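You operate a simulated robot arm through the tools that you are given. There is no shell and no other tool. Be economical: measure what you need, move in short steps, check, and stop when the job is done.

The job below is to be done with a simulated robot arm. You get a single attempt, and the scene is never put back.

Task
Test the stop button on an empty stroke, then raise the platen again.
Fine: time dial to 30 seconds, gate shut, green button, red button before the stroke ends; pull it up, white button. The motor stays on.

The check looks at the end state, three seconds after you hand in, the way a careful person would. Anything else that was tipped, shoved, dropped, spilled or broken makes it a failure.

Robot
A 7-joint arm with a two-finger parallel gripper on a trunk, on a base that drives. Base frame: it is fixed to the floor where the robot stands at the start and does not move with it; the origin is under the middle of the robot, x ahead of it, y to its left, z up; the surface under the hand at the start is at about z = 0.804. Readings come in m, rad, newtons and seconds.
Its first joint turns from -2.897 to 2.897 rad. Places, roughly: green button [0.7, -0.1, 0.8]; press height dial [-0.1, 1, 1.7]; press main switch [-0.2, 1.2, 1.5]; press platen [0.5, 0.7, 1.2]; press stop button [0.8, -0.2, 0.8]; press time dial [0.7, 0, 0.8]; pressure dial [0.6, 0.1, 0.8]; round button [0.4, 0.2, 0.8]; square button [0.1, 0.6, 0.8]; white button [0.8, -0.1, 0.8]; yellow prop [0.1, 0.8, 0.9]. Payload 4.4 kg.
Tool frame: the origin (TCP) lies between the finger pads and is the grasp point; the fingertips stand 0.023 m ahead of it; z points along the fingers, y is the line along which they close. The gripper opens to 0.094 m. The fingers are 0.038 m wide and 0.01 m thick; the gripper's body (0.054 by 0.096 m) begins 0.039 m behind the TCP.
Orientation is that of the tool frame in the base frame, as a unit quaternion [x, y, z, w]. With the fingers straight down and closing along the base's y, the tool's x points along the base's -x, its y along +y and its z along -z.

Tools
- The arm moves only by the tool move_arm. Its argument "plan" is a list of rows, each a list of 7 numbers: the shift along the tool's x, y, z in units of 50 mm (1.0 is 50 mm), then the turn, a rotation vector about the tool's x, y, z in units of 8 degrees (1.0 is 8 degrees), then the finger opening in m, from 0 to 0.094. In form: [[dx, dy, dz, ax, ay, az, fingers], ...]. A call has 1 to 10 rows; each row shifts and turns the commanded pose from where the row before left it, along the tool's axes as they then stand. A call with a number of a shift or a turn outside -1 to 1 is refused whole. A row lasts 0.2 s, in which the tool goes at most 0.05 m and 0.15 rad; a call with a longer step from one row to the next is refused whole, and so is a gripper value outside its range. A pose out of reach is approached as far as the arm can. The call stops where the force on the tool passes 90 N (or 10 N more than at its start, if that is more) or the arm is blocked; 0.2 s more then pass. The fingers move at their own pace (about 0.108 m/s each) and stop on an object; they squeeze with about 31 N. The grip force told is the motor's: it shows also when the fingers shut on nothing. Time passes only in rows, and 0.2 s behind the last, so rows that do not move let the fingers close. It gives the time, the measured TCP pose, the force on the tool (base axes), the opening and the grip force at its end, in the units of the frame above (readings bear some noise), with the torque about the TCP (base axes, N m) and any sound that the robot's microphone picked up.
- Cameras (640 x 400 px; columns grow to the right, rows downward): "scene" is now at [0.1701, 0.2702, 1.4466]; the picture's right is [0.45, -0.89, 0.00], its down [-0.70, -0.36, -0.62] and it looks along [0.55, 0.28, -0.78] (base axes); focal length 214 px, centre (320, 200). "wrist" rides on the gripper at [0.086, 0.016, -0.075] in the tool frame; the picture's right is [-0.18, 0.98, 0.00], its down [-0.58, -0.11, -0.81] and it looks along [-0.79, -0.15, 0.59] (tool axes); focal length 243 px, centre (320, 200). There is no depth. A picture from a camera that has moved, and an enlarged one, comes with that camera's place and axes in the base frame and with its lens.
- camera(camera): a new picture of that camera. No time passes.
- drive_base(legs): drives the robot by 1 to 6 legs, each [ahead, left, turn to the left] in m, m and rad, along the robot's own axes; the way and the turn of a leg run together, so that a leg with both is an arc; at most 1.5 m and 3.142 rad a leg. The arm and the cameras ride along, it lands a little off, and it stops where it bumps. It gives what a move gives.
- pan_tilt(pan, tilt): turns the head with the scene camera to pan (to the left, within 2.094 rad either way) and tilt (down, from -0.506 to 1.204), counted from straight ahead of the robot. It gives what a move gives.
- inspect(camera, box): a new picture of the part [left, top, right, bottom] of that camera's present view, enlarged. No time passes.
- finish_job(): hands the job in; it is judged then, once.

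Work in short steps. Places have to be worked out from the pictures, the camera data and where the tool is seen: move nearer, look again, correct. Check each grasp and each placing, and mend what went wrong. You have 120 turns and 78 pictures in all, those below and enlarged ones among them. Open the gripper and draw the arm clear of the work before you hand the job in, unless the task says otherwise; then end with one line.

The tools are called as a command line: name --pt "numbers of a row" for each row, then --argument value for the rest, lists and objects as JSON in quotes. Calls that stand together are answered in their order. move_arm: Moves the arm, as the interface text tells. Its arguments: {"type":"object","properties":{"plan":{"type":"array","items":{"type":"array","items":{"type":"number"}}}},"required":["plan"]} The other tools are called the same way: drive_base (legs) drives the base; pan_tilt (pan, tilt) turns the head that bears the scene camera; camera (camera) takes a picture; inspect (camera, box) takes an enlarged picture of a part of a camera's view; finish_job () hands the job in.

At the start:

```text
time_s: 0.0
position: [0.7565, 0.0974, 1.0963]
tcp_rot: [-0.001, 1.0, 0.0, 0.001]
contact_force: [0.8, 0.3, -0.5]
moment: [-0.01, -0.02, 0.0]
finger_gap: 0.0939
grip_force: 0.0
robot x, y, heading: [-0.0012, 0.0015, 0.005]
head pan, tilt: [0.471, 0.901]
```

scene: 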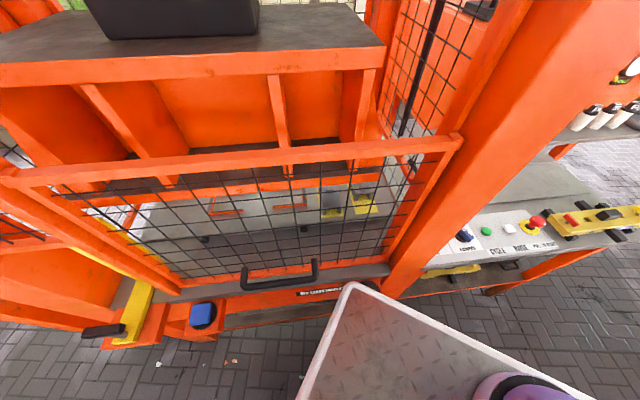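
wrist: 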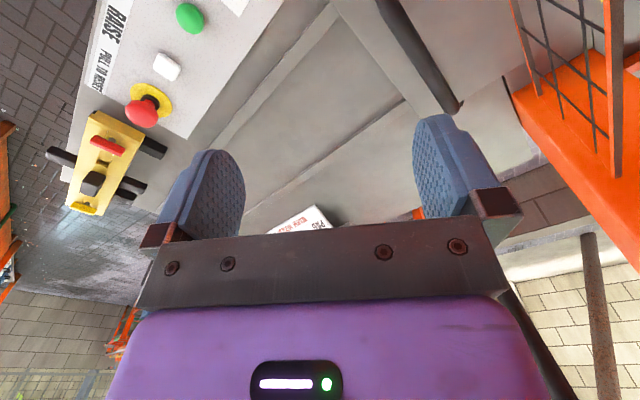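

I see a hydraulic press with a gate, and a control panel on its right. I look closer at the panel and at the press.

inspect --camera "scene" --box '[400, 170, 640, 320]'

inspect --camera "wrist" --box '[40, 0, 300, 220]'

pan_tilt --pan 0.9 --tilt 0.3

camera --camera "scene"

```text
2.67 times, centred on (520, 245) of scene
camera zoom: at [0.1701, 0.2702, 1.4466], right [0.45, -0.89, 0.0], down [-0.7, -0.36, -0.62], along [0.55, 0.28, -0.78], focal length 572 px, centre (-213, 80)
```

zoom: 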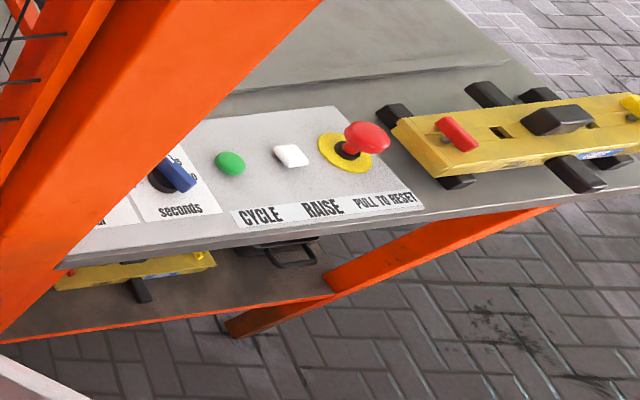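

```text
1.82 times, centred on (170, 110) of wrist
camera zoom: at [0.6685, 0.115, 1.172], right [0.18, 0.98, 0.0], down [0.58, -0.11, 0.81], along [0.79, -0.15, -0.59], focal length 441 px, centre (593, 364)
```

zoom: 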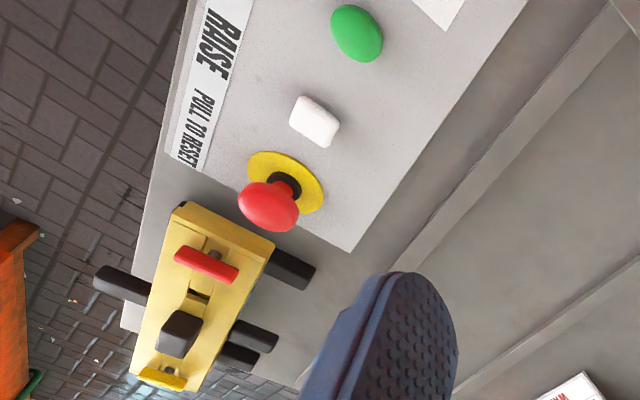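

```text
time_s: 1.0
position: [0.7572, 0.098, 1.0971]
tcp_rot: [0.0, 1.0, 0.0, 0.0]
contact_force: [0.3, -0.5, -0.6]
moment: [-0.02, 0.01, -0.02]
finger_gap: 0.0939
grip_force: 0.0
robot x, y, heading: [-0.001, -0.0013, 0.003]
head pan, tilt: [0.901, 0.3]
```

```text
73 pictures are left
camera scene: at [0.161, 0.309, 1.4988], right [0.78, -0.62, 0.0], down [-0.18, -0.23, -0.95], along [0.59, 0.75, -0.3], focal length 214 px, centre (320, 200)
```

scene: 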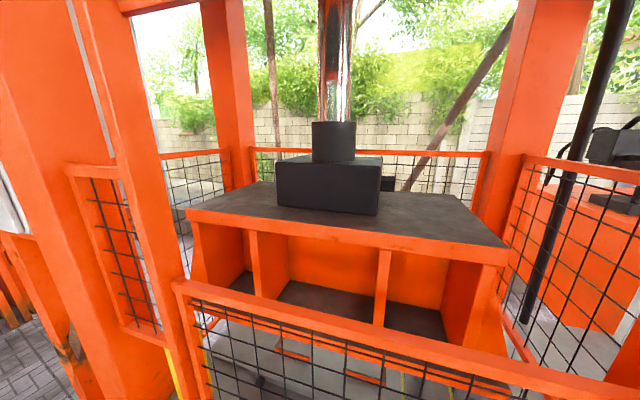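

The platen hangs above a gate. Now I look at the left side for the main switch, the height dial and the prop.

pan_tilt --pan 1.7 --tilt 0.3

camera --camera "scene"

pan_tilt --pan 1.3 --tilt 0.9

camera --camera "scene"

```text
time_s: 2.1
position: [0.7557, 0.0986, 1.0973]
tcp_rot: [0.0, 1.0, 0.001, 0.0]
contact_force: [-0.4, 0.1, 0.6]
moment: [-0.02, 0.01, -0.01]
finger_gap: 0.0942
grip_force: 0.0
robot x, y, heading: [-0.0011, 0.0032, 0.004]
head pan, tilt: [1.7, 0.3]
```

```text
72 pictures are left
camera scene: at [0.091, 0.3285, 1.4989], right [0.99, 0.13, 0.0], down [0.04, -0.29, -0.96], along [-0.12, 0.95, -0.3], focal length 214 px, centre (320, 200)
```

scene: 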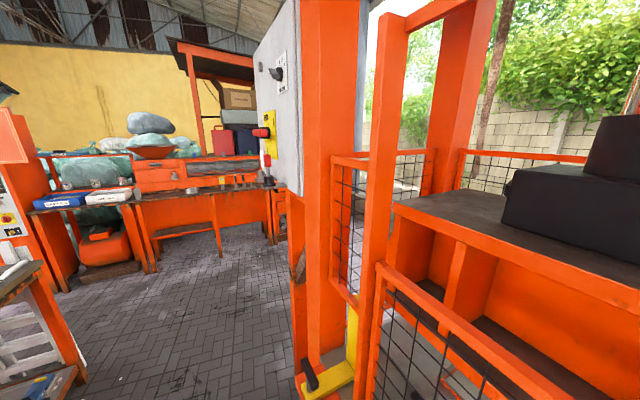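

```text
time_s: 3.1
position: [0.7556, 0.0986, 1.0971]
tcp_rot: [0.0, 1.0, 0.0, 0.0]
contact_force: [0.0, 0.0, 0.1]
moment: [-0.01, -0.02, -0.02]
finger_gap: 0.0939
grip_force: 0.0
robot x, y, heading: [0.0058, -0.0018, -0.001]
head pan, tilt: [1.3, 0.901]
```

```text
71 pictures are left
camera scene: at [0.1231, 0.3087, 1.4467], right [0.96, -0.27, 0.0], down [-0.21, -0.75, -0.62], along [0.17, 0.6, -0.78], focal length 214 px, centre (320, 200)
```

scene: 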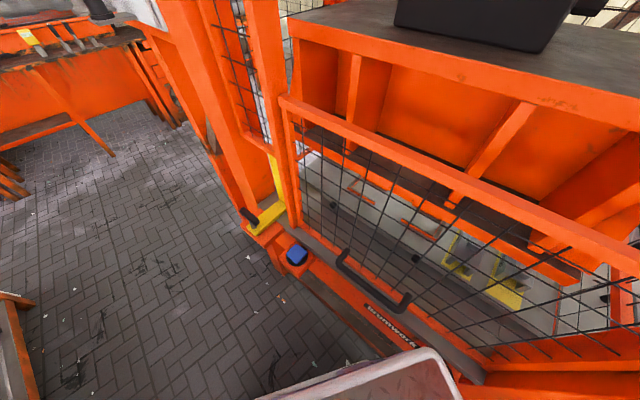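

I enlarge the gate, the prop and the main switch.

inspect --camera "scene" --box '[220, 100, 420, 300]'

inspect --camera "scene" --box '[340, 200, 640, 400]'

pan_tilt --pan 1.9 --tilt 0.0

inspect --camera "scene" --box '[240, 60, 480, 260]'

```text
2.00 times, centred on (320, 200) of scene
camera zoom: at [0.1231, 0.3087, 1.4467], right [0.96, -0.27, 0.0], down [-0.21, -0.75, -0.62], along [0.17, 0.6, -0.78], focal length 429 px, centre (320, 200)
```

zoom: 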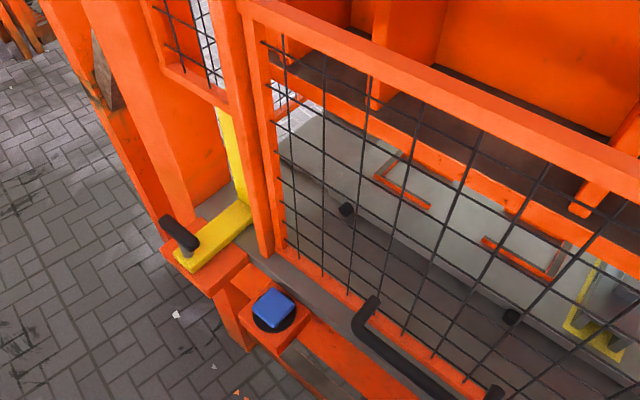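

```text
2.00 times, centred on (490, 300) of scene
camera zoom: at [0.1231, 0.3087, 1.4467], right [0.96, -0.27, 0.0], down [-0.21, -0.75, -0.62], along [0.17, 0.6, -0.78], focal length 429 px, centre (-20, 0)
```

zoom: 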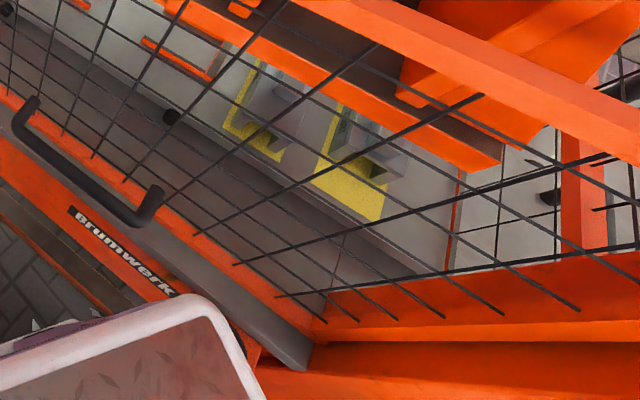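

```text
time_s: 4.3
position: [0.7557, 0.0983, 1.0975]
tcp_rot: [0.0, 1.0, -0.001, 0.0]
contact_force: [0.3, -0.5, -0.1]
moment: [-0.02, 0.02, -0.01]
finger_gap: 0.0941
grip_force: 0.1
robot x, y, heading: [0.0004, -0.0001, 0.001]
head pan, tilt: [1.901, 0.0]
```

```text
2.00 times, centred on (360, 160) of scene
camera zoom: at [0.0738, 0.3211, 1.5266], right [0.95, 0.32, 0.0], down [0.0, 0.0, -1.0], along [-0.32, 0.95, 0.0], focal length 429 px, centre (240, 280)
```

zoom: 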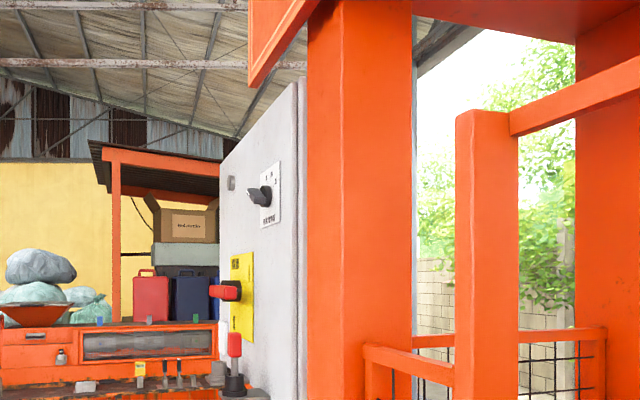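

The red main switch is seen at a grazing angle; I zoom in on it before driving.

inspect --camera "scene" --box '[335, 130, 415, 240]'

pan_tilt --pan 0.2 --tilt 0.75

camera --camera "scene"

```text
3.64 times, centred on (375, 185) of scene
camera zoom: at [0.0738, 0.3211, 1.5266], right [0.95, 0.32, 0.0], down [0.0, 0.0, -1.0], along [-0.32, 0.95, 0.0], focal length 780 px, centre (120, 254)
```

zoom: 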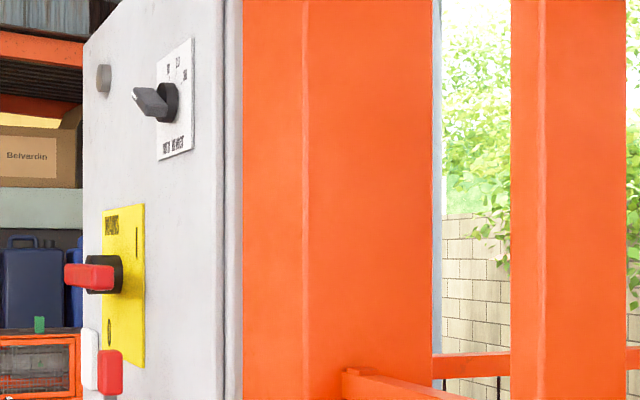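

```text
time_s: 6.1
position: [0.7557, 0.0989, 1.0972]
tcp_rot: [0.0, 1.0, 0.0, 0.001]
contact_force: [0.3, -0.1, -0.2]
moment: [0.02, 0.01, 0.0]
finger_gap: 0.0939
grip_force: 0.0
robot x, y, heading: [-0.0026, -0.0028, 0.001]
head pan, tilt: [0.201, 0.75]
```

```text
66 pictures are left
camera scene: at [0.1841, 0.2525, 1.4585], right [0.2, -0.98, 0.0], down [-0.67, -0.14, -0.73], along [0.72, 0.15, -0.68], focal length 214 px, centre (320, 200)
```

scene: 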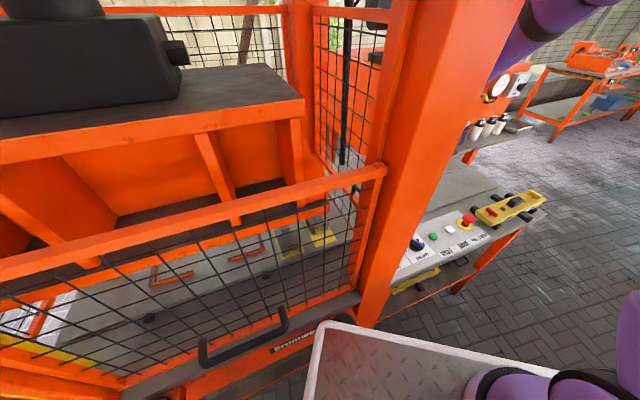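

The lamp on the cabinet looks dark and the switch's position is unclear, so I want a better view. First I look at the floor to both sides and behind before driving back.

pan_tilt --pan 2.09 --tilt 0.6

camera --camera "scene"

pan_tilt --pan -2.09 --tilt 0.6

camera --camera "scene"

```text
time_s: 7.9
position: [0.7561, 0.0974, 1.0985]
tcp_rot: [-0.001, 1.0, 0.0, 0.0]
contact_force: [-0.1, -0.2, 1.0]
moment: [-0.01, -0.01, 0.01]
finger_gap: 0.0939
grip_force: 0.1
robot x, y, heading: [-0.0004, -0.0033, 0.0]
head pan, tilt: [2.089, 0.6]
```

```text
65 pictures are left
camera scene: at [0.0592, 0.3127, 1.4714], right [0.87, 0.49, 0.0], down [0.28, -0.49, -0.83], along [-0.41, 0.72, -0.56], focal length 214 px, centre (320, 200)
```

scene: 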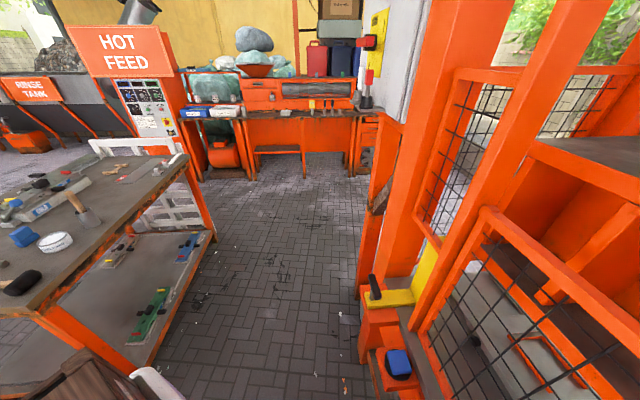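

```text
time_s: 11.3
position: [0.7552, 0.0987, 1.0982]
tcp_rot: [0.001, 1.0, 0.001, 0.0]
contact_force: [0.1, 0.2, -0.1]
moment: [0.02, 0.0, -0.01]
finger_gap: 0.094
grip_force: 0.0
robot x, y, heading: [-0.0032, 0.0027, 0.003]
head pan, tilt: [-2.089, 0.6]
```

```text
64 pictures are left
camera scene: at [0.0592, 0.1591, 1.4714], right [-0.87, 0.5, 0.0], down [0.28, 0.49, -0.83], along [-0.41, -0.72, -0.56], focal length 214 px, centre (320, 200)
```

scene: 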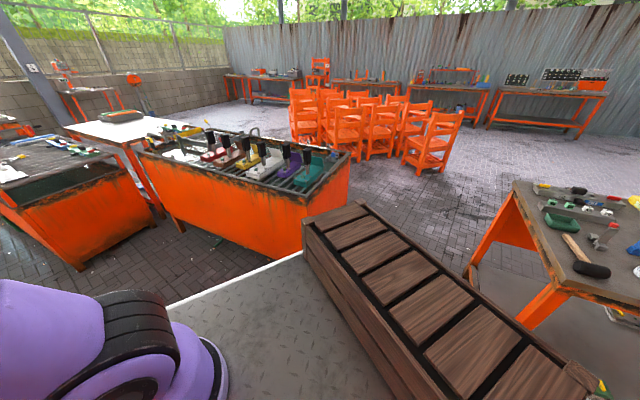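

Benches stand behind and to the left, so backing up is risky. I zoom tightly on the switch from here instead.

pan_tilt --pan 1.9 --tilt 0.0

inspect --camera "scene" --box '[345, 142, 375, 172]'

inspect --camera "scene" --box '[340, 180, 380, 230]'

```text
time_s: 14.6
position: [0.7556, 0.0984, 1.0973]
tcp_rot: [0.001, 1.0, 0.0, 0.001]
contact_force: [0.5, -0.1, 0.1]
moment: [0.03, -0.02, 0.01]
finger_gap: 0.094
grip_force: 0.1
robot x, y, heading: [0.001, 0.0018, 0.003]
head pan, tilt: [1.901, 0.0]
```

```text
13.33 times, centred on (360, 157) of scene
camera zoom: at [0.0738, 0.3211, 1.5266], right [0.95, 0.32, 0.0], down [0.0, 0.0, -1.0], along [-0.32, 0.95, 0.0], focal length 2860 px, centre (-213, 773)
```

zoom: 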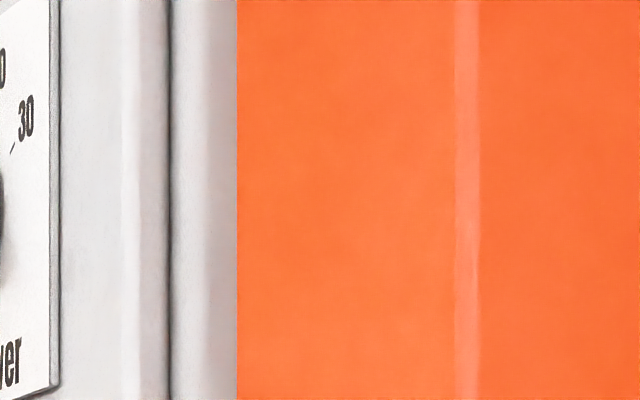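

```text
8.00 times, centred on (360, 205) of scene
camera zoom: at [0.0738, 0.3211, 1.5266], right [0.95, 0.32, 0.0], down [0.0, 0.0, -1.0], along [-0.32, 0.95, 0.0], focal length 1716 px, centre (0, 160)
```

zoom: 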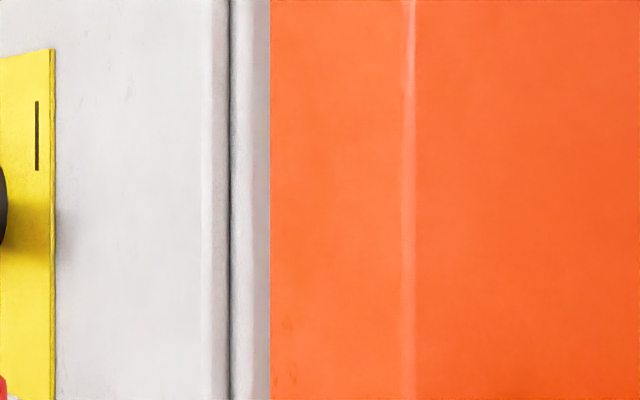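

My boxes were off; the switch lies near (315, 205) and the lamp near (315, 151).

inspect --camera "scene" --box '[296, 184, 336, 230]'

inspect --camera "scene" --box '[305, 140, 345, 175]'

```text
8.70 times, centred on (316, 207) of scene
camera zoom: at [0.0738, 0.3211, 1.5266], right [0.95, 0.32, 0.0], down [0.0, 0.0, -1.0], along [-0.32, 0.95, 0.0], focal length 1865 px, centre (355, 139)
```

zoom: 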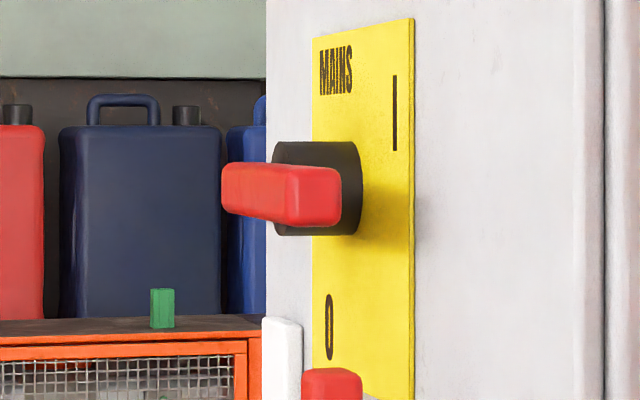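

```text
11.43 times, centred on (325, 158) of scene
camera zoom: at [0.0738, 0.3211, 1.5266], right [0.95, 0.32, 0.0], down [0.0, 0.0, -1.0], along [-0.32, 0.95, 0.0], focal length 2451 px, centre (263, 686)
```

zoom: 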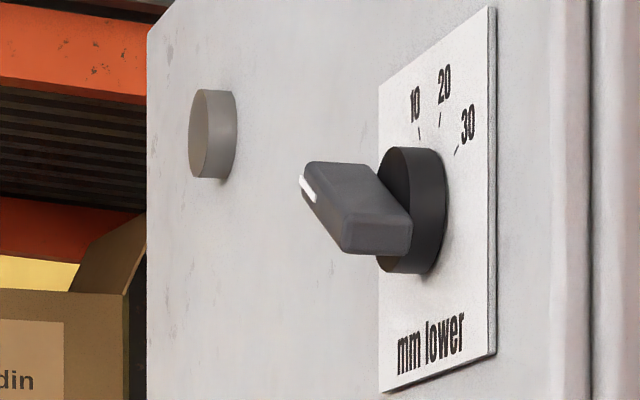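

The mains handle's position is hard to judge; I will learn it from how the press reacts. Next I check whether the gate is fully shut, looking at its right edge and latch.

pan_tilt --pan 0.6 --tilt 0.8

inspect --camera "scene" --box '[320, 100, 560, 300]'

inspect --camera "scene" --box '[60, 120, 340, 340]'

```text
time_s: 16.0
position: [0.7559, 0.0998, 1.0979]
tcp_rot: [0.0, 1.0, 0.0, 0.0]
contact_force: [0.3, -0.3, -0.1]
moment: [0.01, -0.01, -0.02]
finger_gap: 0.0941
grip_force: 0.0
robot x, y, heading: [-0.0033, 0.0019, 0.0]
head pan, tilt: [0.6, 0.799]
```

```text
2.00 times, centred on (440, 200) of scene
camera zoom: at [0.1695, 0.2815, 1.4546], right [0.57, -0.82, 0.0], down [-0.59, -0.41, -0.7], along [0.58, 0.39, -0.72], focal length 429 px, centre (80, 200)
```

zoom: 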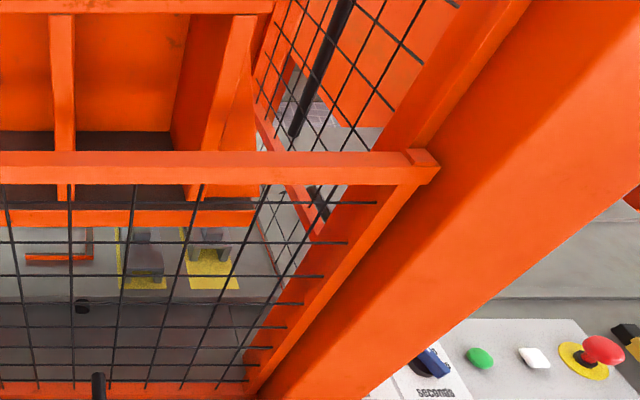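

```text
1.82 times, centred on (200, 230) of scene
camera zoom: at [0.1695, 0.2815, 1.4546], right [0.57, -0.82, 0.0], down [-0.59, -0.41, -0.7], along [0.58, 0.39, -0.72], focal length 390 px, centre (538, 146)
```

zoom: 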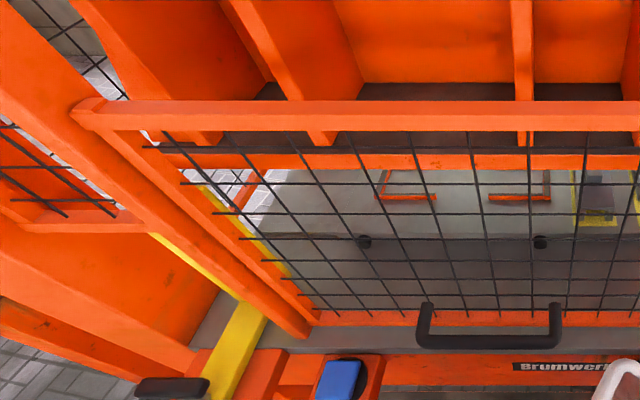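

The gate looks closed. I look closer at the yellow prop to see whether it stands under the platen.

pan_tilt --pan 1.5 --tilt 0.6

camera --camera "scene"

inspect --camera "scene" --box '[240, 160, 420, 340]'

```text
time_s: 17.2
position: [0.7552, 0.0987, 1.098]
tcp_rot: [-0.001, 1.0, 0.0, 0.0]
contact_force: [-1.1, 0.2, 0.5]
moment: [-0.03, -0.01, 0.0]
finger_gap: 0.0939
grip_force: 0.1
robot x, y, heading: [-0.0011, 0.0001, -0.004]
head pan, tilt: [1.499, 0.6]
```

```text
57 pictures are left
camera scene: at [0.1093, 0.3241, 1.4714], right [1.0, -0.07, 0.0], down [-0.04, -0.56, -0.82], along [0.06, 0.82, -0.57], focal length 214 px, centre (320, 200)
```

scene: 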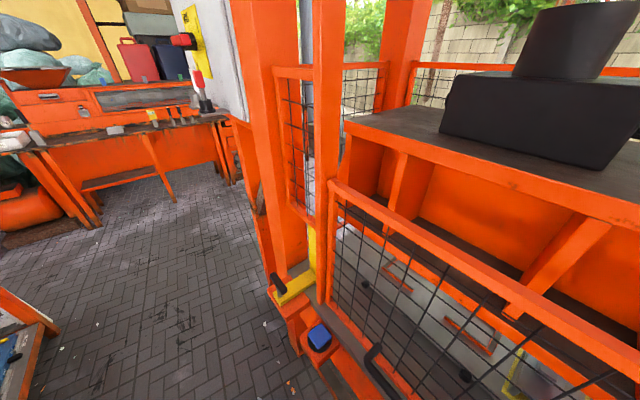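

```text
2.22 times, centred on (330, 250) of scene
camera zoom: at [0.1093, 0.3241, 1.4714], right [1.0, -0.07, 0.0], down [-0.04, -0.56, -0.82], along [0.06, 0.82, -0.57], focal length 477 px, centre (298, 89)
```

zoom: 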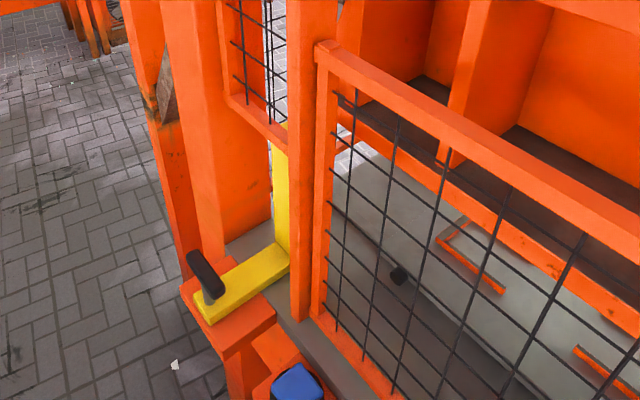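

The prop is parked beside the left upright and the gate is shut. Now I zoom on the time dial with the scene camera.

pan_tilt --pan 0.0 --tilt 0.85

camera --camera "scene"

```text
time_s: 18.8
position: [0.7551, 0.0983, 1.0982]
tcp_rot: [0.0, 1.0, 0.0, 0.0]
contact_force: [0.3, 0.2, 0.0]
moment: [0.04, 0.02, 0.01]
finger_gap: 0.0939
grip_force: 0.1
robot x, y, heading: [-0.0002, 0.0004, 0.0]
head pan, tilt: [0.0, 0.85]
```

```text
55 pictures are left
camera scene: at [0.1811, 0.236, 1.4505], right [0.0, -1.0, 0.0], down [-0.75, 0.0, -0.66], along [0.66, 0.0, -0.75], focal length 214 px, centre (320, 200)
```

scene: 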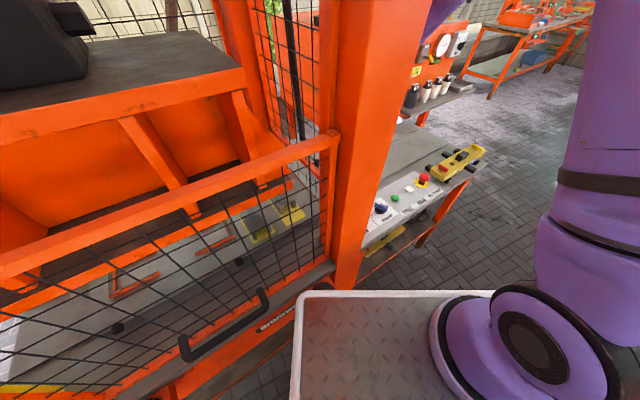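

inspect --camera "scene" --box '[350, 160, 450, 260]'

```text
4.00 times, centred on (400, 210) of scene
camera zoom: at [0.1811, 0.236, 1.4505], right [0.0, -1.0, 0.0], down [-0.75, 0.0, -0.66], along [0.66, 0.0, -0.75], focal length 858 px, centre (0, 160)
```

zoom: 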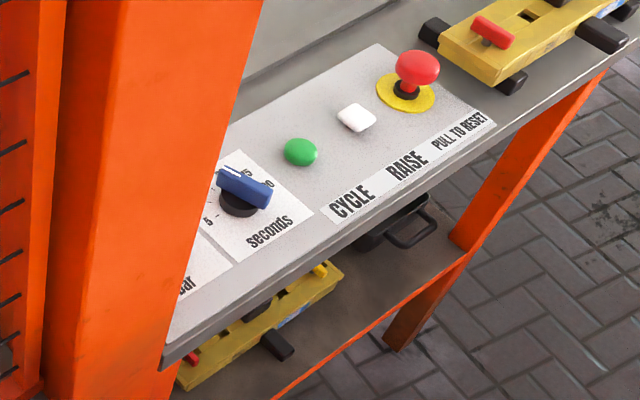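

The dial is near (0.684, 0.01), green (0.746, -0.06), white (0.793, -0.128), red (0.838, -0.195); the press faces along (0.86, 0.5). I bring the hand in front of the panel, squared up to it, to read the dial with the wrist camera.

move_arm --pt "0.732 -0.612 0 0 0 0 0.094" --pt "0.732 -0.612 0 0 0 0 0.094" --pt "0.732 -0.612 0 0 0 0 0.094" --pt "0.732 -0.612 0 0 0 0 0.094" --pt "0.732 -0.612 0 0 0 0 0.094" --pt "0 0 0.8 0 0 -0.9375 0.094" --pt "0 0 0.8 0 0 -0.9375 0.094" --pt "0 0 0.4 0 0 -0.9375 0.094" --pt "0 0 0 0 0 -0.9375 0.094"

camera --camera "wrist"

```text
time_s: 20.8
position: [0.5717, -0.0547, 0.9978]
tcp_rot: [-0.259, 0.966, 0.0, 0.0]
contact_force: [-0.4, 0.2, 0.2]
moment: [0.02, -0.03, 0.04]
finger_gap: 0.0942
grip_force: 0.0
robot x, y, heading: [0.0039, 0.0029, -0.006]
head pan, tilt: [0.0, 0.85]
```

```text
53 pictures are left
camera wrist: at [0.4881, -0.0837, 1.0718], right [-0.33, 0.94, 0.0], down [0.56, 0.2, 0.81], along [0.76, 0.27, -0.59], focal length 243 px, centre (320, 200)
```

wrist: 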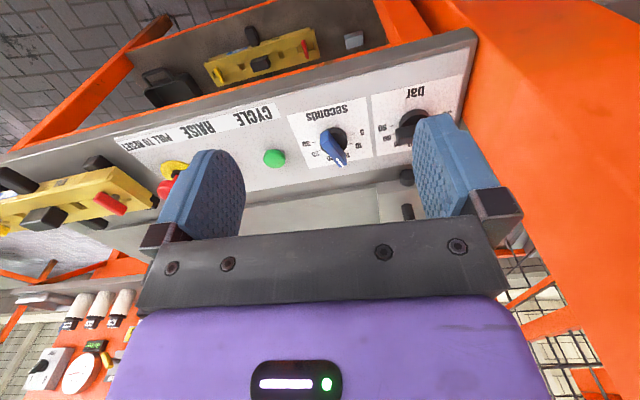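

The dial is visible (upside down). I zoom in on it.

inspect --camera "wrist" --box '[280, 95, 390, 180]'

```text
4.71 times, centred on (335, 138) of wrist
camera zoom: at [0.4881, -0.0837, 1.0718], right [-0.33, 0.94, 0.0], down [0.56, 0.2, 0.81], along [0.76, 0.27, -0.59], focal length 1142 px, centre (249, 494)
```

zoom: 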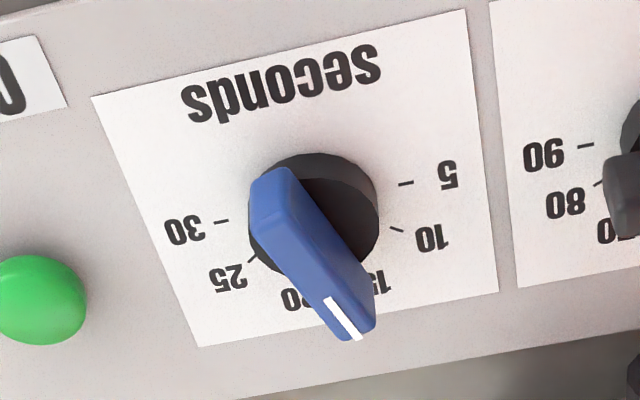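

The dial stands at 15 (pointer about 52° in base yaw) and 30 lies 108° clockwise of that; knob centre near (0.688, 0.006), top about z 0.833. I go above it, with the fingers straddling the bar.

move_arm --pt "-0.873 -0.037 0 0 0 0 0.06" --pt "-0.873 -0.037 0 0 0 0 0.06" --pt "-0.873 -0.037 0 0 0 0 0.06" --pt "0 0 0.7 0 0 -0.917 0.05" --pt "0 0 0.7 0 0 -0.917 0.05" --pt "0 0 0.6 0 0 -0.917 0.05"

inspect --camera "scene" --box '[330, 130, 470, 260]'

inspect --camera "wrist" --box '[200, 0, 440, 240]'

```text
time_s: 22.2
position: [0.6876, 0.0059, 0.8979]
tcp_rot: [-0.439, 0.898, 0.0, 0.0]
contact_force: [0.0, -0.9, 1.2]
moment: [0.0, -0.03, 0.0]
finger_gap: 0.0497
grip_force: 0.1
robot x, y, heading: [-0.001, -0.0016, 0.0]
head pan, tilt: [0.0, 0.85]
```

```text
3.08 times, centred on (400, 195) of scene
camera zoom: at [0.1807, 0.2359, 1.4506], right [0.0, -1.0, 0.0], down [-0.75, 0.0, -0.66], along [0.66, 0.0, -0.75], focal length 660 px, centre (74, 215)
```

zoom: 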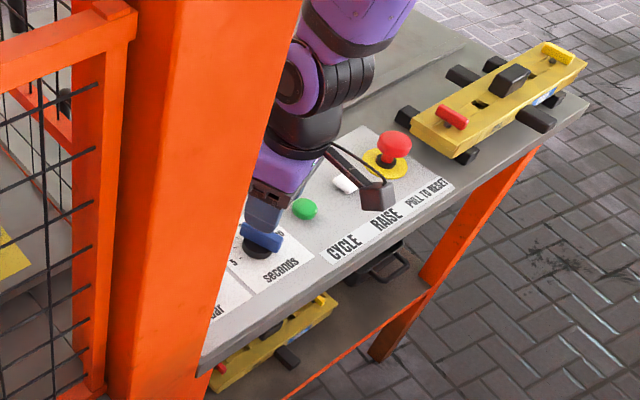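

```text
1.67 times, centred on (320, 120) of wrist
camera zoom: at [0.6214, -0.052, 0.9724], right [-0.66, 0.75, 0.0], down [0.44, 0.39, 0.81], along [0.6, 0.53, -0.59], focal length 404 px, centre (320, 333)
```

zoom: 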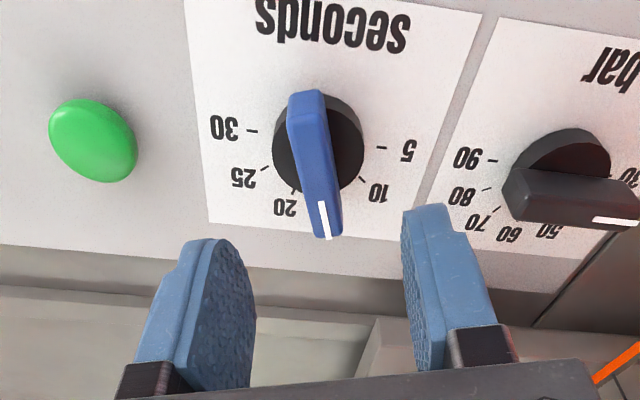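

The bar lies right under the hand and lined up. I descend to z 0.838 and close on it.

move_arm --pt "0 0 0.6 0 0 0 0.05" --pt "0 0 0.6 0 0 0 0.05" --pt "0 0 0 0 0 0 0.01" --pt "0 0 0 0 0 0 0.01"

camera --camera "wrist"

```text
time_s: 23.2
position: [0.6889, 0.0052, 0.8355]
tcp_rot: [-0.437, 0.899, -0.001, 0.0]
contact_force: [12.5, -9.5, 5.6]
moment: [-0.19, -0.6, -0.02]
finger_gap: 0.0377
grip_force: 45.2
robot x, y, heading: [0.0003, -0.0007, -0.002]
head pan, tilt: [0.0, 0.85]
```

```text
49 pictures are left
camera wrist: at [0.6222, -0.0522, 0.9114], right [-0.66, 0.75, 0.0], down [0.44, 0.39, 0.81], along [0.61, 0.53, -0.59], focal length 243 px, centre (320, 200)
```

wrist: 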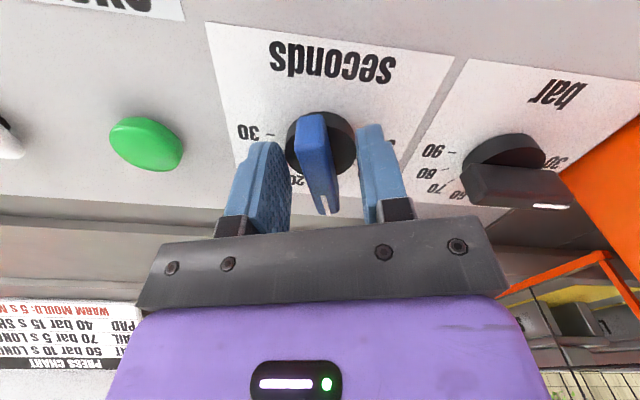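

The fingers closed on the round base (38 mm), too low. I open, rise 12 mm and close on the bar.

move_arm --pt "0 0 0 0 0 0 0.05" --pt "0 0 -0.24 0 0 0 0.05" --pt "0 0 0 0 0 0 0.005" --pt "0 0 0 0 0 0 0.005"

inspect --camera "wrist" --box '[220, 40, 460, 240]'

```text
time_s: 24.2
position: [0.6881, 0.0059, 0.8488]
tcp_rot: [-0.438, 0.899, -0.001, 0.001]
contact_force: [12.7, -9.0, -2.2]
moment: [0.15, -0.46, 0.0]
finger_gap: 0.013
grip_force: 45.3
robot x, y, heading: [0.0032, -0.0013, -0.0]
head pan, tilt: [0.0, 0.85]
```

```text
2.00 times, centred on (340, 140) of wrist
camera zoom: at [0.622, -0.0526, 0.9234], right [-0.66, 0.75, 0.0], down [0.44, 0.39, 0.81], along [0.61, 0.53, -0.59], focal length 485 px, centre (280, 320)
```

zoom: 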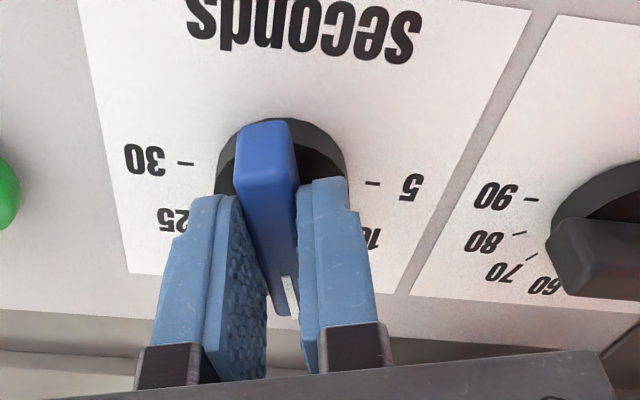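

The bar is gripped (13 mm). I turn clockwise, in part first.

move_arm --pt "0 -0.03 0 0 0 0.9 0.005" --pt "0 0 0 0 0 0.9 0.005" --pt "0 0 0 0 0 0.9 0.005" --pt "0 0 0 0 0 0.9 0.005" --pt "0 0 0 0 0 0.9 0.005" --pt "0 0 0 0 0 0.9 0.005" --pt "0 0 0 0 0 0.9 0.005"

inspect --camera "wrist" --box '[220, 40, 460, 240]'

```text
time_s: 25.8
position: [0.6883, 0.0074, 0.8492]
tcp_rot: [-0.013, 1.0, 0.0, -0.002]
contact_force: [-20.7, 7.4, -22.2]
moment: [0.16, -0.63, 0.04]
finger_gap: 0.0128
grip_force: 44.9
robot x, y, heading: [0.0001, 0.0009, -0.005]
head pan, tilt: [0.0, 0.85]
```

```text
2.00 times, centred on (340, 140) of wrist
camera zoom: at [0.601, 0.0208, 0.9239], right [0.16, 0.99, 0.0], down [0.59, -0.09, 0.8], along [0.79, -0.13, -0.59], focal length 485 px, centre (280, 320)
```

zoom: 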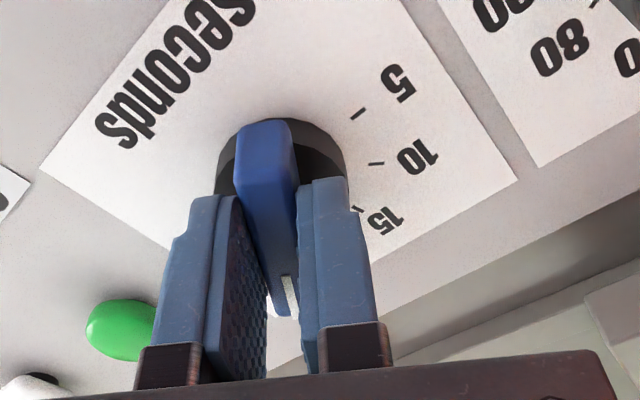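

The knob follows the hand. I turn the remaining ~57°.

move_arm --pt "0.03 0 0 0 0 0.9 0.005" --pt "0 0 0 0 0 0.9 0.005" --pt "0 0 0 0 0 0.9 0.005" --pt "0 0 0 0 0 0.9 0.005" --pt "0 0 0 0 0 0.9 0.005" --pt "0 0 0 0 0 0.9 0.005" --pt "0 0 0 0 0 0.9 0.005" --pt "0 0 0 0 0 0.9 0.005"

inspect --camera "wrist" --box '[220, 40, 460, 240]'

```text
time_s: 27.6
position: [0.6888, 0.0069, 0.8493]
tcp_rot: [0.469, 0.883, 0.001, 0.001]
contact_force: [-1.5, 35.5, -17.2]
moment: [0.6, 0.12, 0.3]
finger_gap: 0.0129
grip_force: 45.0
robot x, y, heading: [0.0012, -0.002, -0.001]
head pan, tilt: [0.0, 0.85]
```

```text
2.00 times, centred on (340, 140) of wrist
camera zoom: at [0.6536, 0.0885, 0.9244], right [0.92, 0.4, 0.0], down [0.23, -0.54, 0.81], along [0.32, -0.74, -0.59], focal length 485 px, centre (280, 320)
```

zoom: 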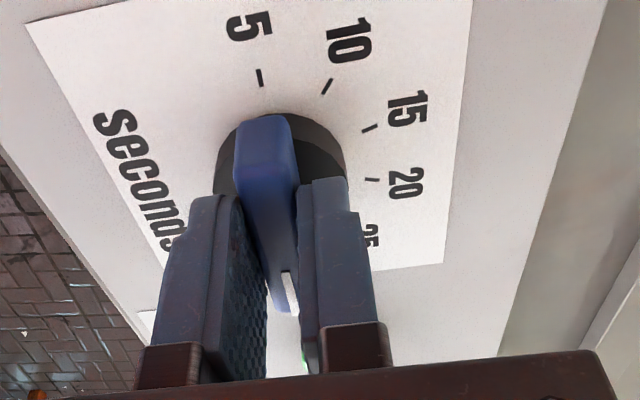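

The tail now points at the 5, so the pointer is at 30. I release, lift and check.

move_arm --pt "0 0 0 0 0 0 0.05" --pt "0 0 0 0 0 0 0.05" --pt "0 0 -0.8 0 0 0 0.05" --pt "0 0 -0.8 0 0 0 0.05" --pt "0 0 -0.6 0 0 0 0.05"

inspect --camera "wrist" --box '[160, 0, 480, 240]'

```text
time_s: 28.8
position: [0.6886, 0.0037, 0.9582]
tcp_rot: [0.469, 0.883, 0.0, 0.0]
contact_force: [0.9, -0.4, -0.9]
moment: [-0.04, 0.0, -0.02]
finger_gap: 0.0498
grip_force: 0.1
robot x, y, heading: [-0.0018, 0.0002, 0.002]
head pan, tilt: [0.0, 0.85]
```

```text
1.67 times, centred on (320, 120) of wrist
camera zoom: at [0.6527, 0.0851, 1.0332], right [0.92, 0.4, 0.0], down [0.24, -0.54, 0.81], along [0.32, -0.74, -0.59], focal length 404 px, centre (320, 333)
```

zoom: 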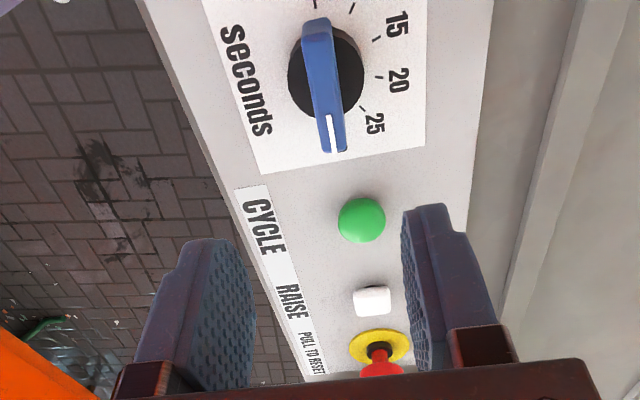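

The dial reads 30. Green is at about (0.746, -0.060), white (0.793, -0.131), red (0.839, -0.200). I close the fingers, go just above the green button, and turn the head so that both platen and panel are visible.

move_arm --pt "-0.85 0.115 0 0 0 0 0" --pt "-0.85 0.115 0 0 0 0 0" --pt "0 0 0.95 0 0 0 0" --pt "0 0 0.85 0 0 0 0" --pt "0 0 0 0 0 0 0"

pan_tilt --pan 0.25 --tilt 0.7

camera --camera "scene"

inspect --camera "wrist" --box '[160, 0, 480, 240]'

```text
time_s: 30.0
position: [0.7458, -0.0592, 0.8692]
tcp_rot: [0.469, 0.883, 0.0, 0.0]
contact_force: [-0.2, 0.3, 0.2]
moment: [-0.03, 0.0, 0.02]
finger_gap: 0.0
grip_force: 30.9
robot x, y, heading: [-0.0008, -0.0037, 0.003]
head pan, tilt: [0.0, 0.85]
```

```text
time_s: 30.8
position: [0.7454, -0.061, 0.8695]
tcp_rot: [0.47, 0.883, 0.0, 0.0]
contact_force: [-0.2, 0.2, 0.0]
moment: [0.01, 0.0, 0.01]
finger_gap: 0.0
grip_force: 31.1
robot x, y, heading: [0.0006, -0.0018, 0.001]
head pan, tilt: [0.25, 0.7]
```

```text
44 pictures are left
camera scene: at [0.1853, 0.2568, 1.4627], right [0.25, -0.97, 0.0], down [-0.62, -0.16, -0.76], along [0.74, 0.19, -0.64], focal length 214 px, centre (320, 200)
```

scene: 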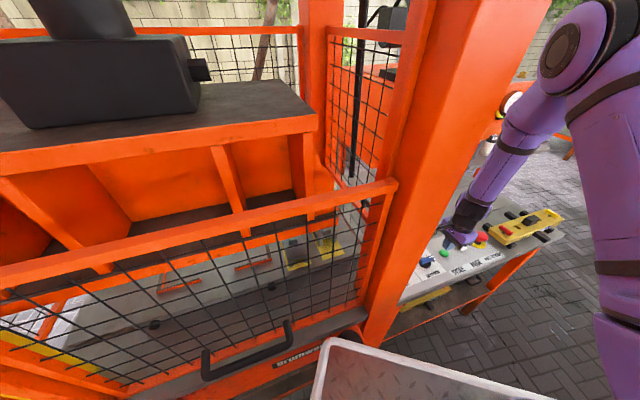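

```text
1.67 times, centred on (320, 120) of wrist
camera zoom: at [0.7096, 0.0208, 0.9433], right [0.92, 0.4, 0.0], down [0.23, -0.54, 0.81], along [0.32, -0.74, -0.59], focal length 404 px, centre (320, 333)
```

zoom: 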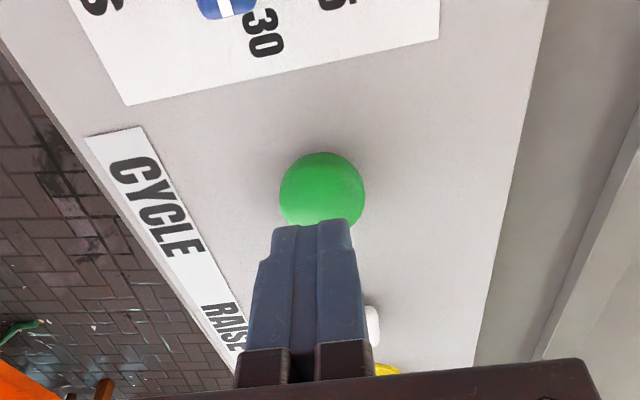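

The tips sit right above the green button. I press it in small steps.

move_arm --pt "0 0 0.44 0 0 0 0" --pt "0 0 0.1 0 0 0 0" --pt "0 0 0.1 0 0 0 0"

```text
time_s: 31.6
position: [0.7455, -0.0589, 0.8377]
tcp_rot: [0.47, 0.883, 0.0, 0.0]
contact_force: [0.8, -0.3, 3.2]
moment: [-0.02, -0.02, 0.02]
finger_gap: 0.0
grip_force: 31.2
robot x, y, heading: [0.0041, 0.0019, -0.003]
head pan, tilt: [0.25, 0.7]
heard: click
```

A click. I check whether the platen is moving.

camera --camera "scene"

move_arm --pt "0 0 -1.0 0 0 0 0"

camera --camera "scene"

```text
42 pictures are left
camera scene: at [0.1851, 0.2568, 1.4628], right [0.25, -0.97, 0.0], down [-0.62, -0.16, -0.76], along [0.74, 0.19, -0.64], focal length 214 px, centre (320, 200)
```

scene: 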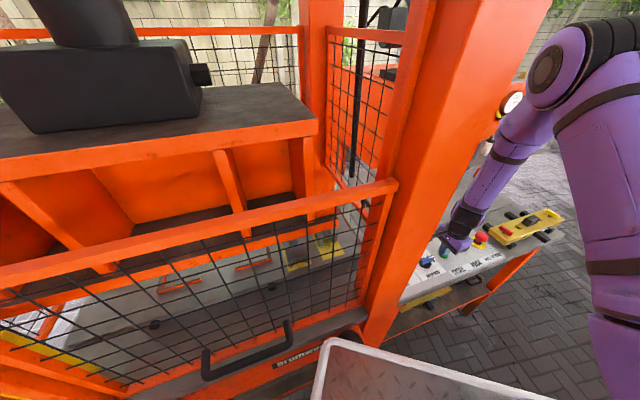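

```text
time_s: 32.0
position: [0.7453, -0.0583, 0.8871]
tcp_rot: [0.47, 0.883, 0.0, 0.001]
contact_force: [0.1, -0.5, -0.5]
moment: [-0.01, 0.02, 0.01]
finger_gap: 0.0
grip_force: 31.1
robot x, y, heading: [-0.0008, -0.0001, 0.0]
head pan, tilt: [0.25, 0.7]
```

```text
41 pictures are left
camera scene: at [0.1858, 0.2567, 1.4627], right [0.25, -0.97, 0.0], down [-0.62, -0.16, -0.76], along [0.74, 0.19, -0.64], focal length 214 px, centre (320, 200)
```

scene: 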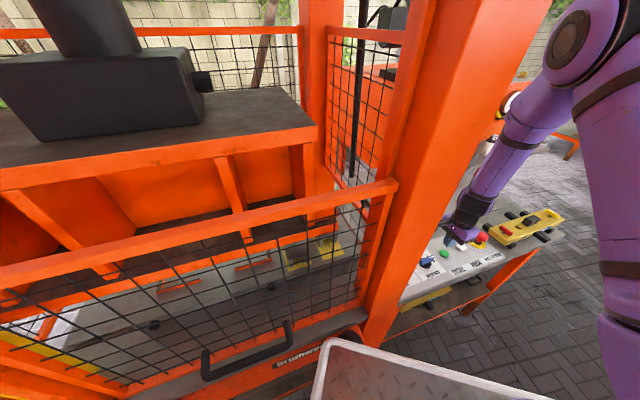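

The platen is descending, so the motor is on. I go straight to above the red button.

move_arm --pt "-0.85 0 -0.4 0 0 0 0" --pt "-0.85 0 0 0 0 0 0" --pt "-0.85 0 0 0 0 0 0" --pt "-0.83 0 0 0 0 0 0"

inspect --camera "wrist" --box '[160, 0, 480, 240]'

inspect --camera "scene" --box '[400, 180, 540, 300]'

```text
time_s: 33.0
position: [0.839, -0.1987, 0.9077]
tcp_rot: [0.468, 0.884, 0.0, 0.0]
contact_force: [-0.6, 0.8, 0.0]
moment: [-0.06, 0.03, 0.03]
finger_gap: 0.0001
grip_force: 31.4
robot x, y, heading: [-0.0003, -0.0018, -0.0]
head pan, tilt: [0.25, 0.7]
```

```text
1.67 times, centred on (320, 120) of wrist
camera zoom: at [0.8034, -0.1183, 0.9832], right [0.92, 0.4, 0.0], down [0.24, -0.54, 0.81], along [0.32, -0.74, -0.59], focal length 404 px, centre (320, 333)
```

zoom: 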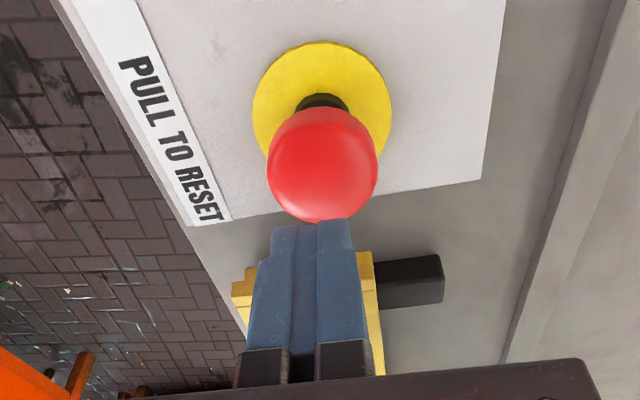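

```text
3.33 times, centred on (470, 240) of scene
camera zoom: at [0.1849, 0.2575, 1.4627], right [0.25, -0.97, 0.0], down [-0.62, -0.16, -0.76], along [0.74, 0.19, -0.64], focal length 715 px, centre (-180, 67)
```

zoom: 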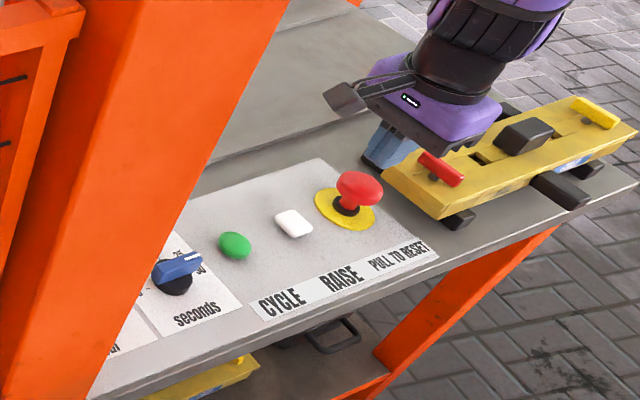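

The red head is right below the tips. I press down.

move_arm --pt "0 0 0.6 0 0 0 0" --pt "0 0 0.15 0 0 0 0" --pt "0 0 0.1 0 0 0 0"

inspect --camera "scene" --box '[400, 180, 540, 300]'

```text
time_s: 33.8
position: [0.8389, -0.2002, 0.8657]
tcp_rot: [0.469, 0.883, 0.0, 0.0]
contact_force: [-1.6, -0.5, 2.1]
moment: [-0.01, 0.02, -0.01]
finger_gap: 0.0001
grip_force: 31.0
robot x, y, heading: [-0.0017, 0.0015, 0.004]
head pan, tilt: [0.25, 0.7]
```

```text
3.33 times, centred on (470, 240) of scene
camera zoom: at [0.1852, 0.2568, 1.4628], right [0.25, -0.97, 0.0], down [-0.62, -0.16, -0.76], along [0.74, 0.19, -0.64], focal length 715 px, centre (-180, 67)
```

zoom: 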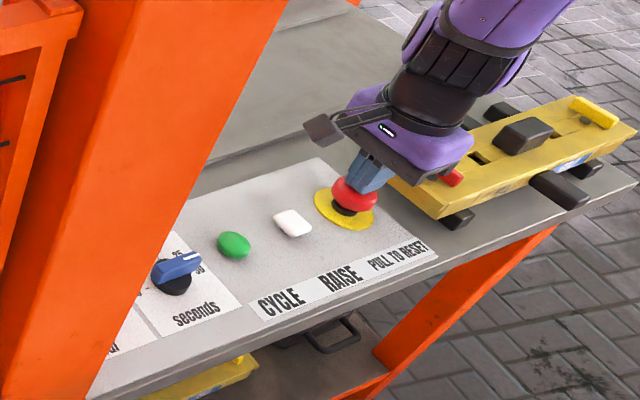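

Contact is just made, no click yet. I press further.

move_arm --pt "0 0 0.15 0 0 0 0" --pt "0 0 0.1 0 0 0 0"

camera --camera "scene"

```text
time_s: 34.4
position: [0.8419, -0.2006, 0.8649]
tcp_rot: [0.469, 0.883, 0.002, 0.006]
contact_force: [-7.6, 1.8, 37.6]
moment: [0.1, 0.28, 0.05]
finger_gap: 0.0001
grip_force: 31.1
robot x, y, heading: [-0.0019, -0.0011, 0.002]
head pan, tilt: [0.25, 0.7]
stopped in row 2: the force on the tool passed its limit at 102 N (the readings are from after the stop); the commanded pose is now the measured one
```

```text
37 pictures are left
camera scene: at [0.1831, 0.2573, 1.4629], right [0.25, -0.97, 0.0], down [-0.62, -0.16, -0.77], along [0.74, 0.19, -0.64], focal length 214 px, centre (320, 200)
```

scene: 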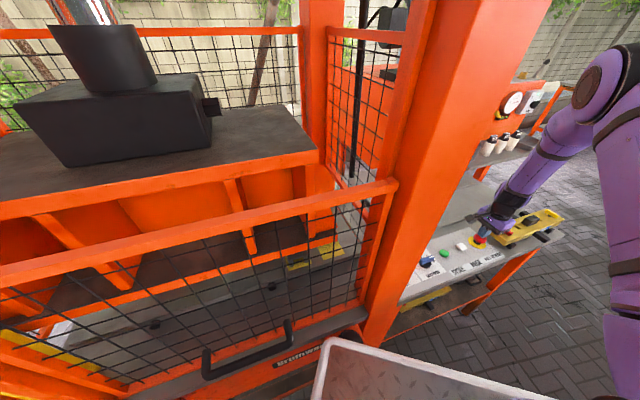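

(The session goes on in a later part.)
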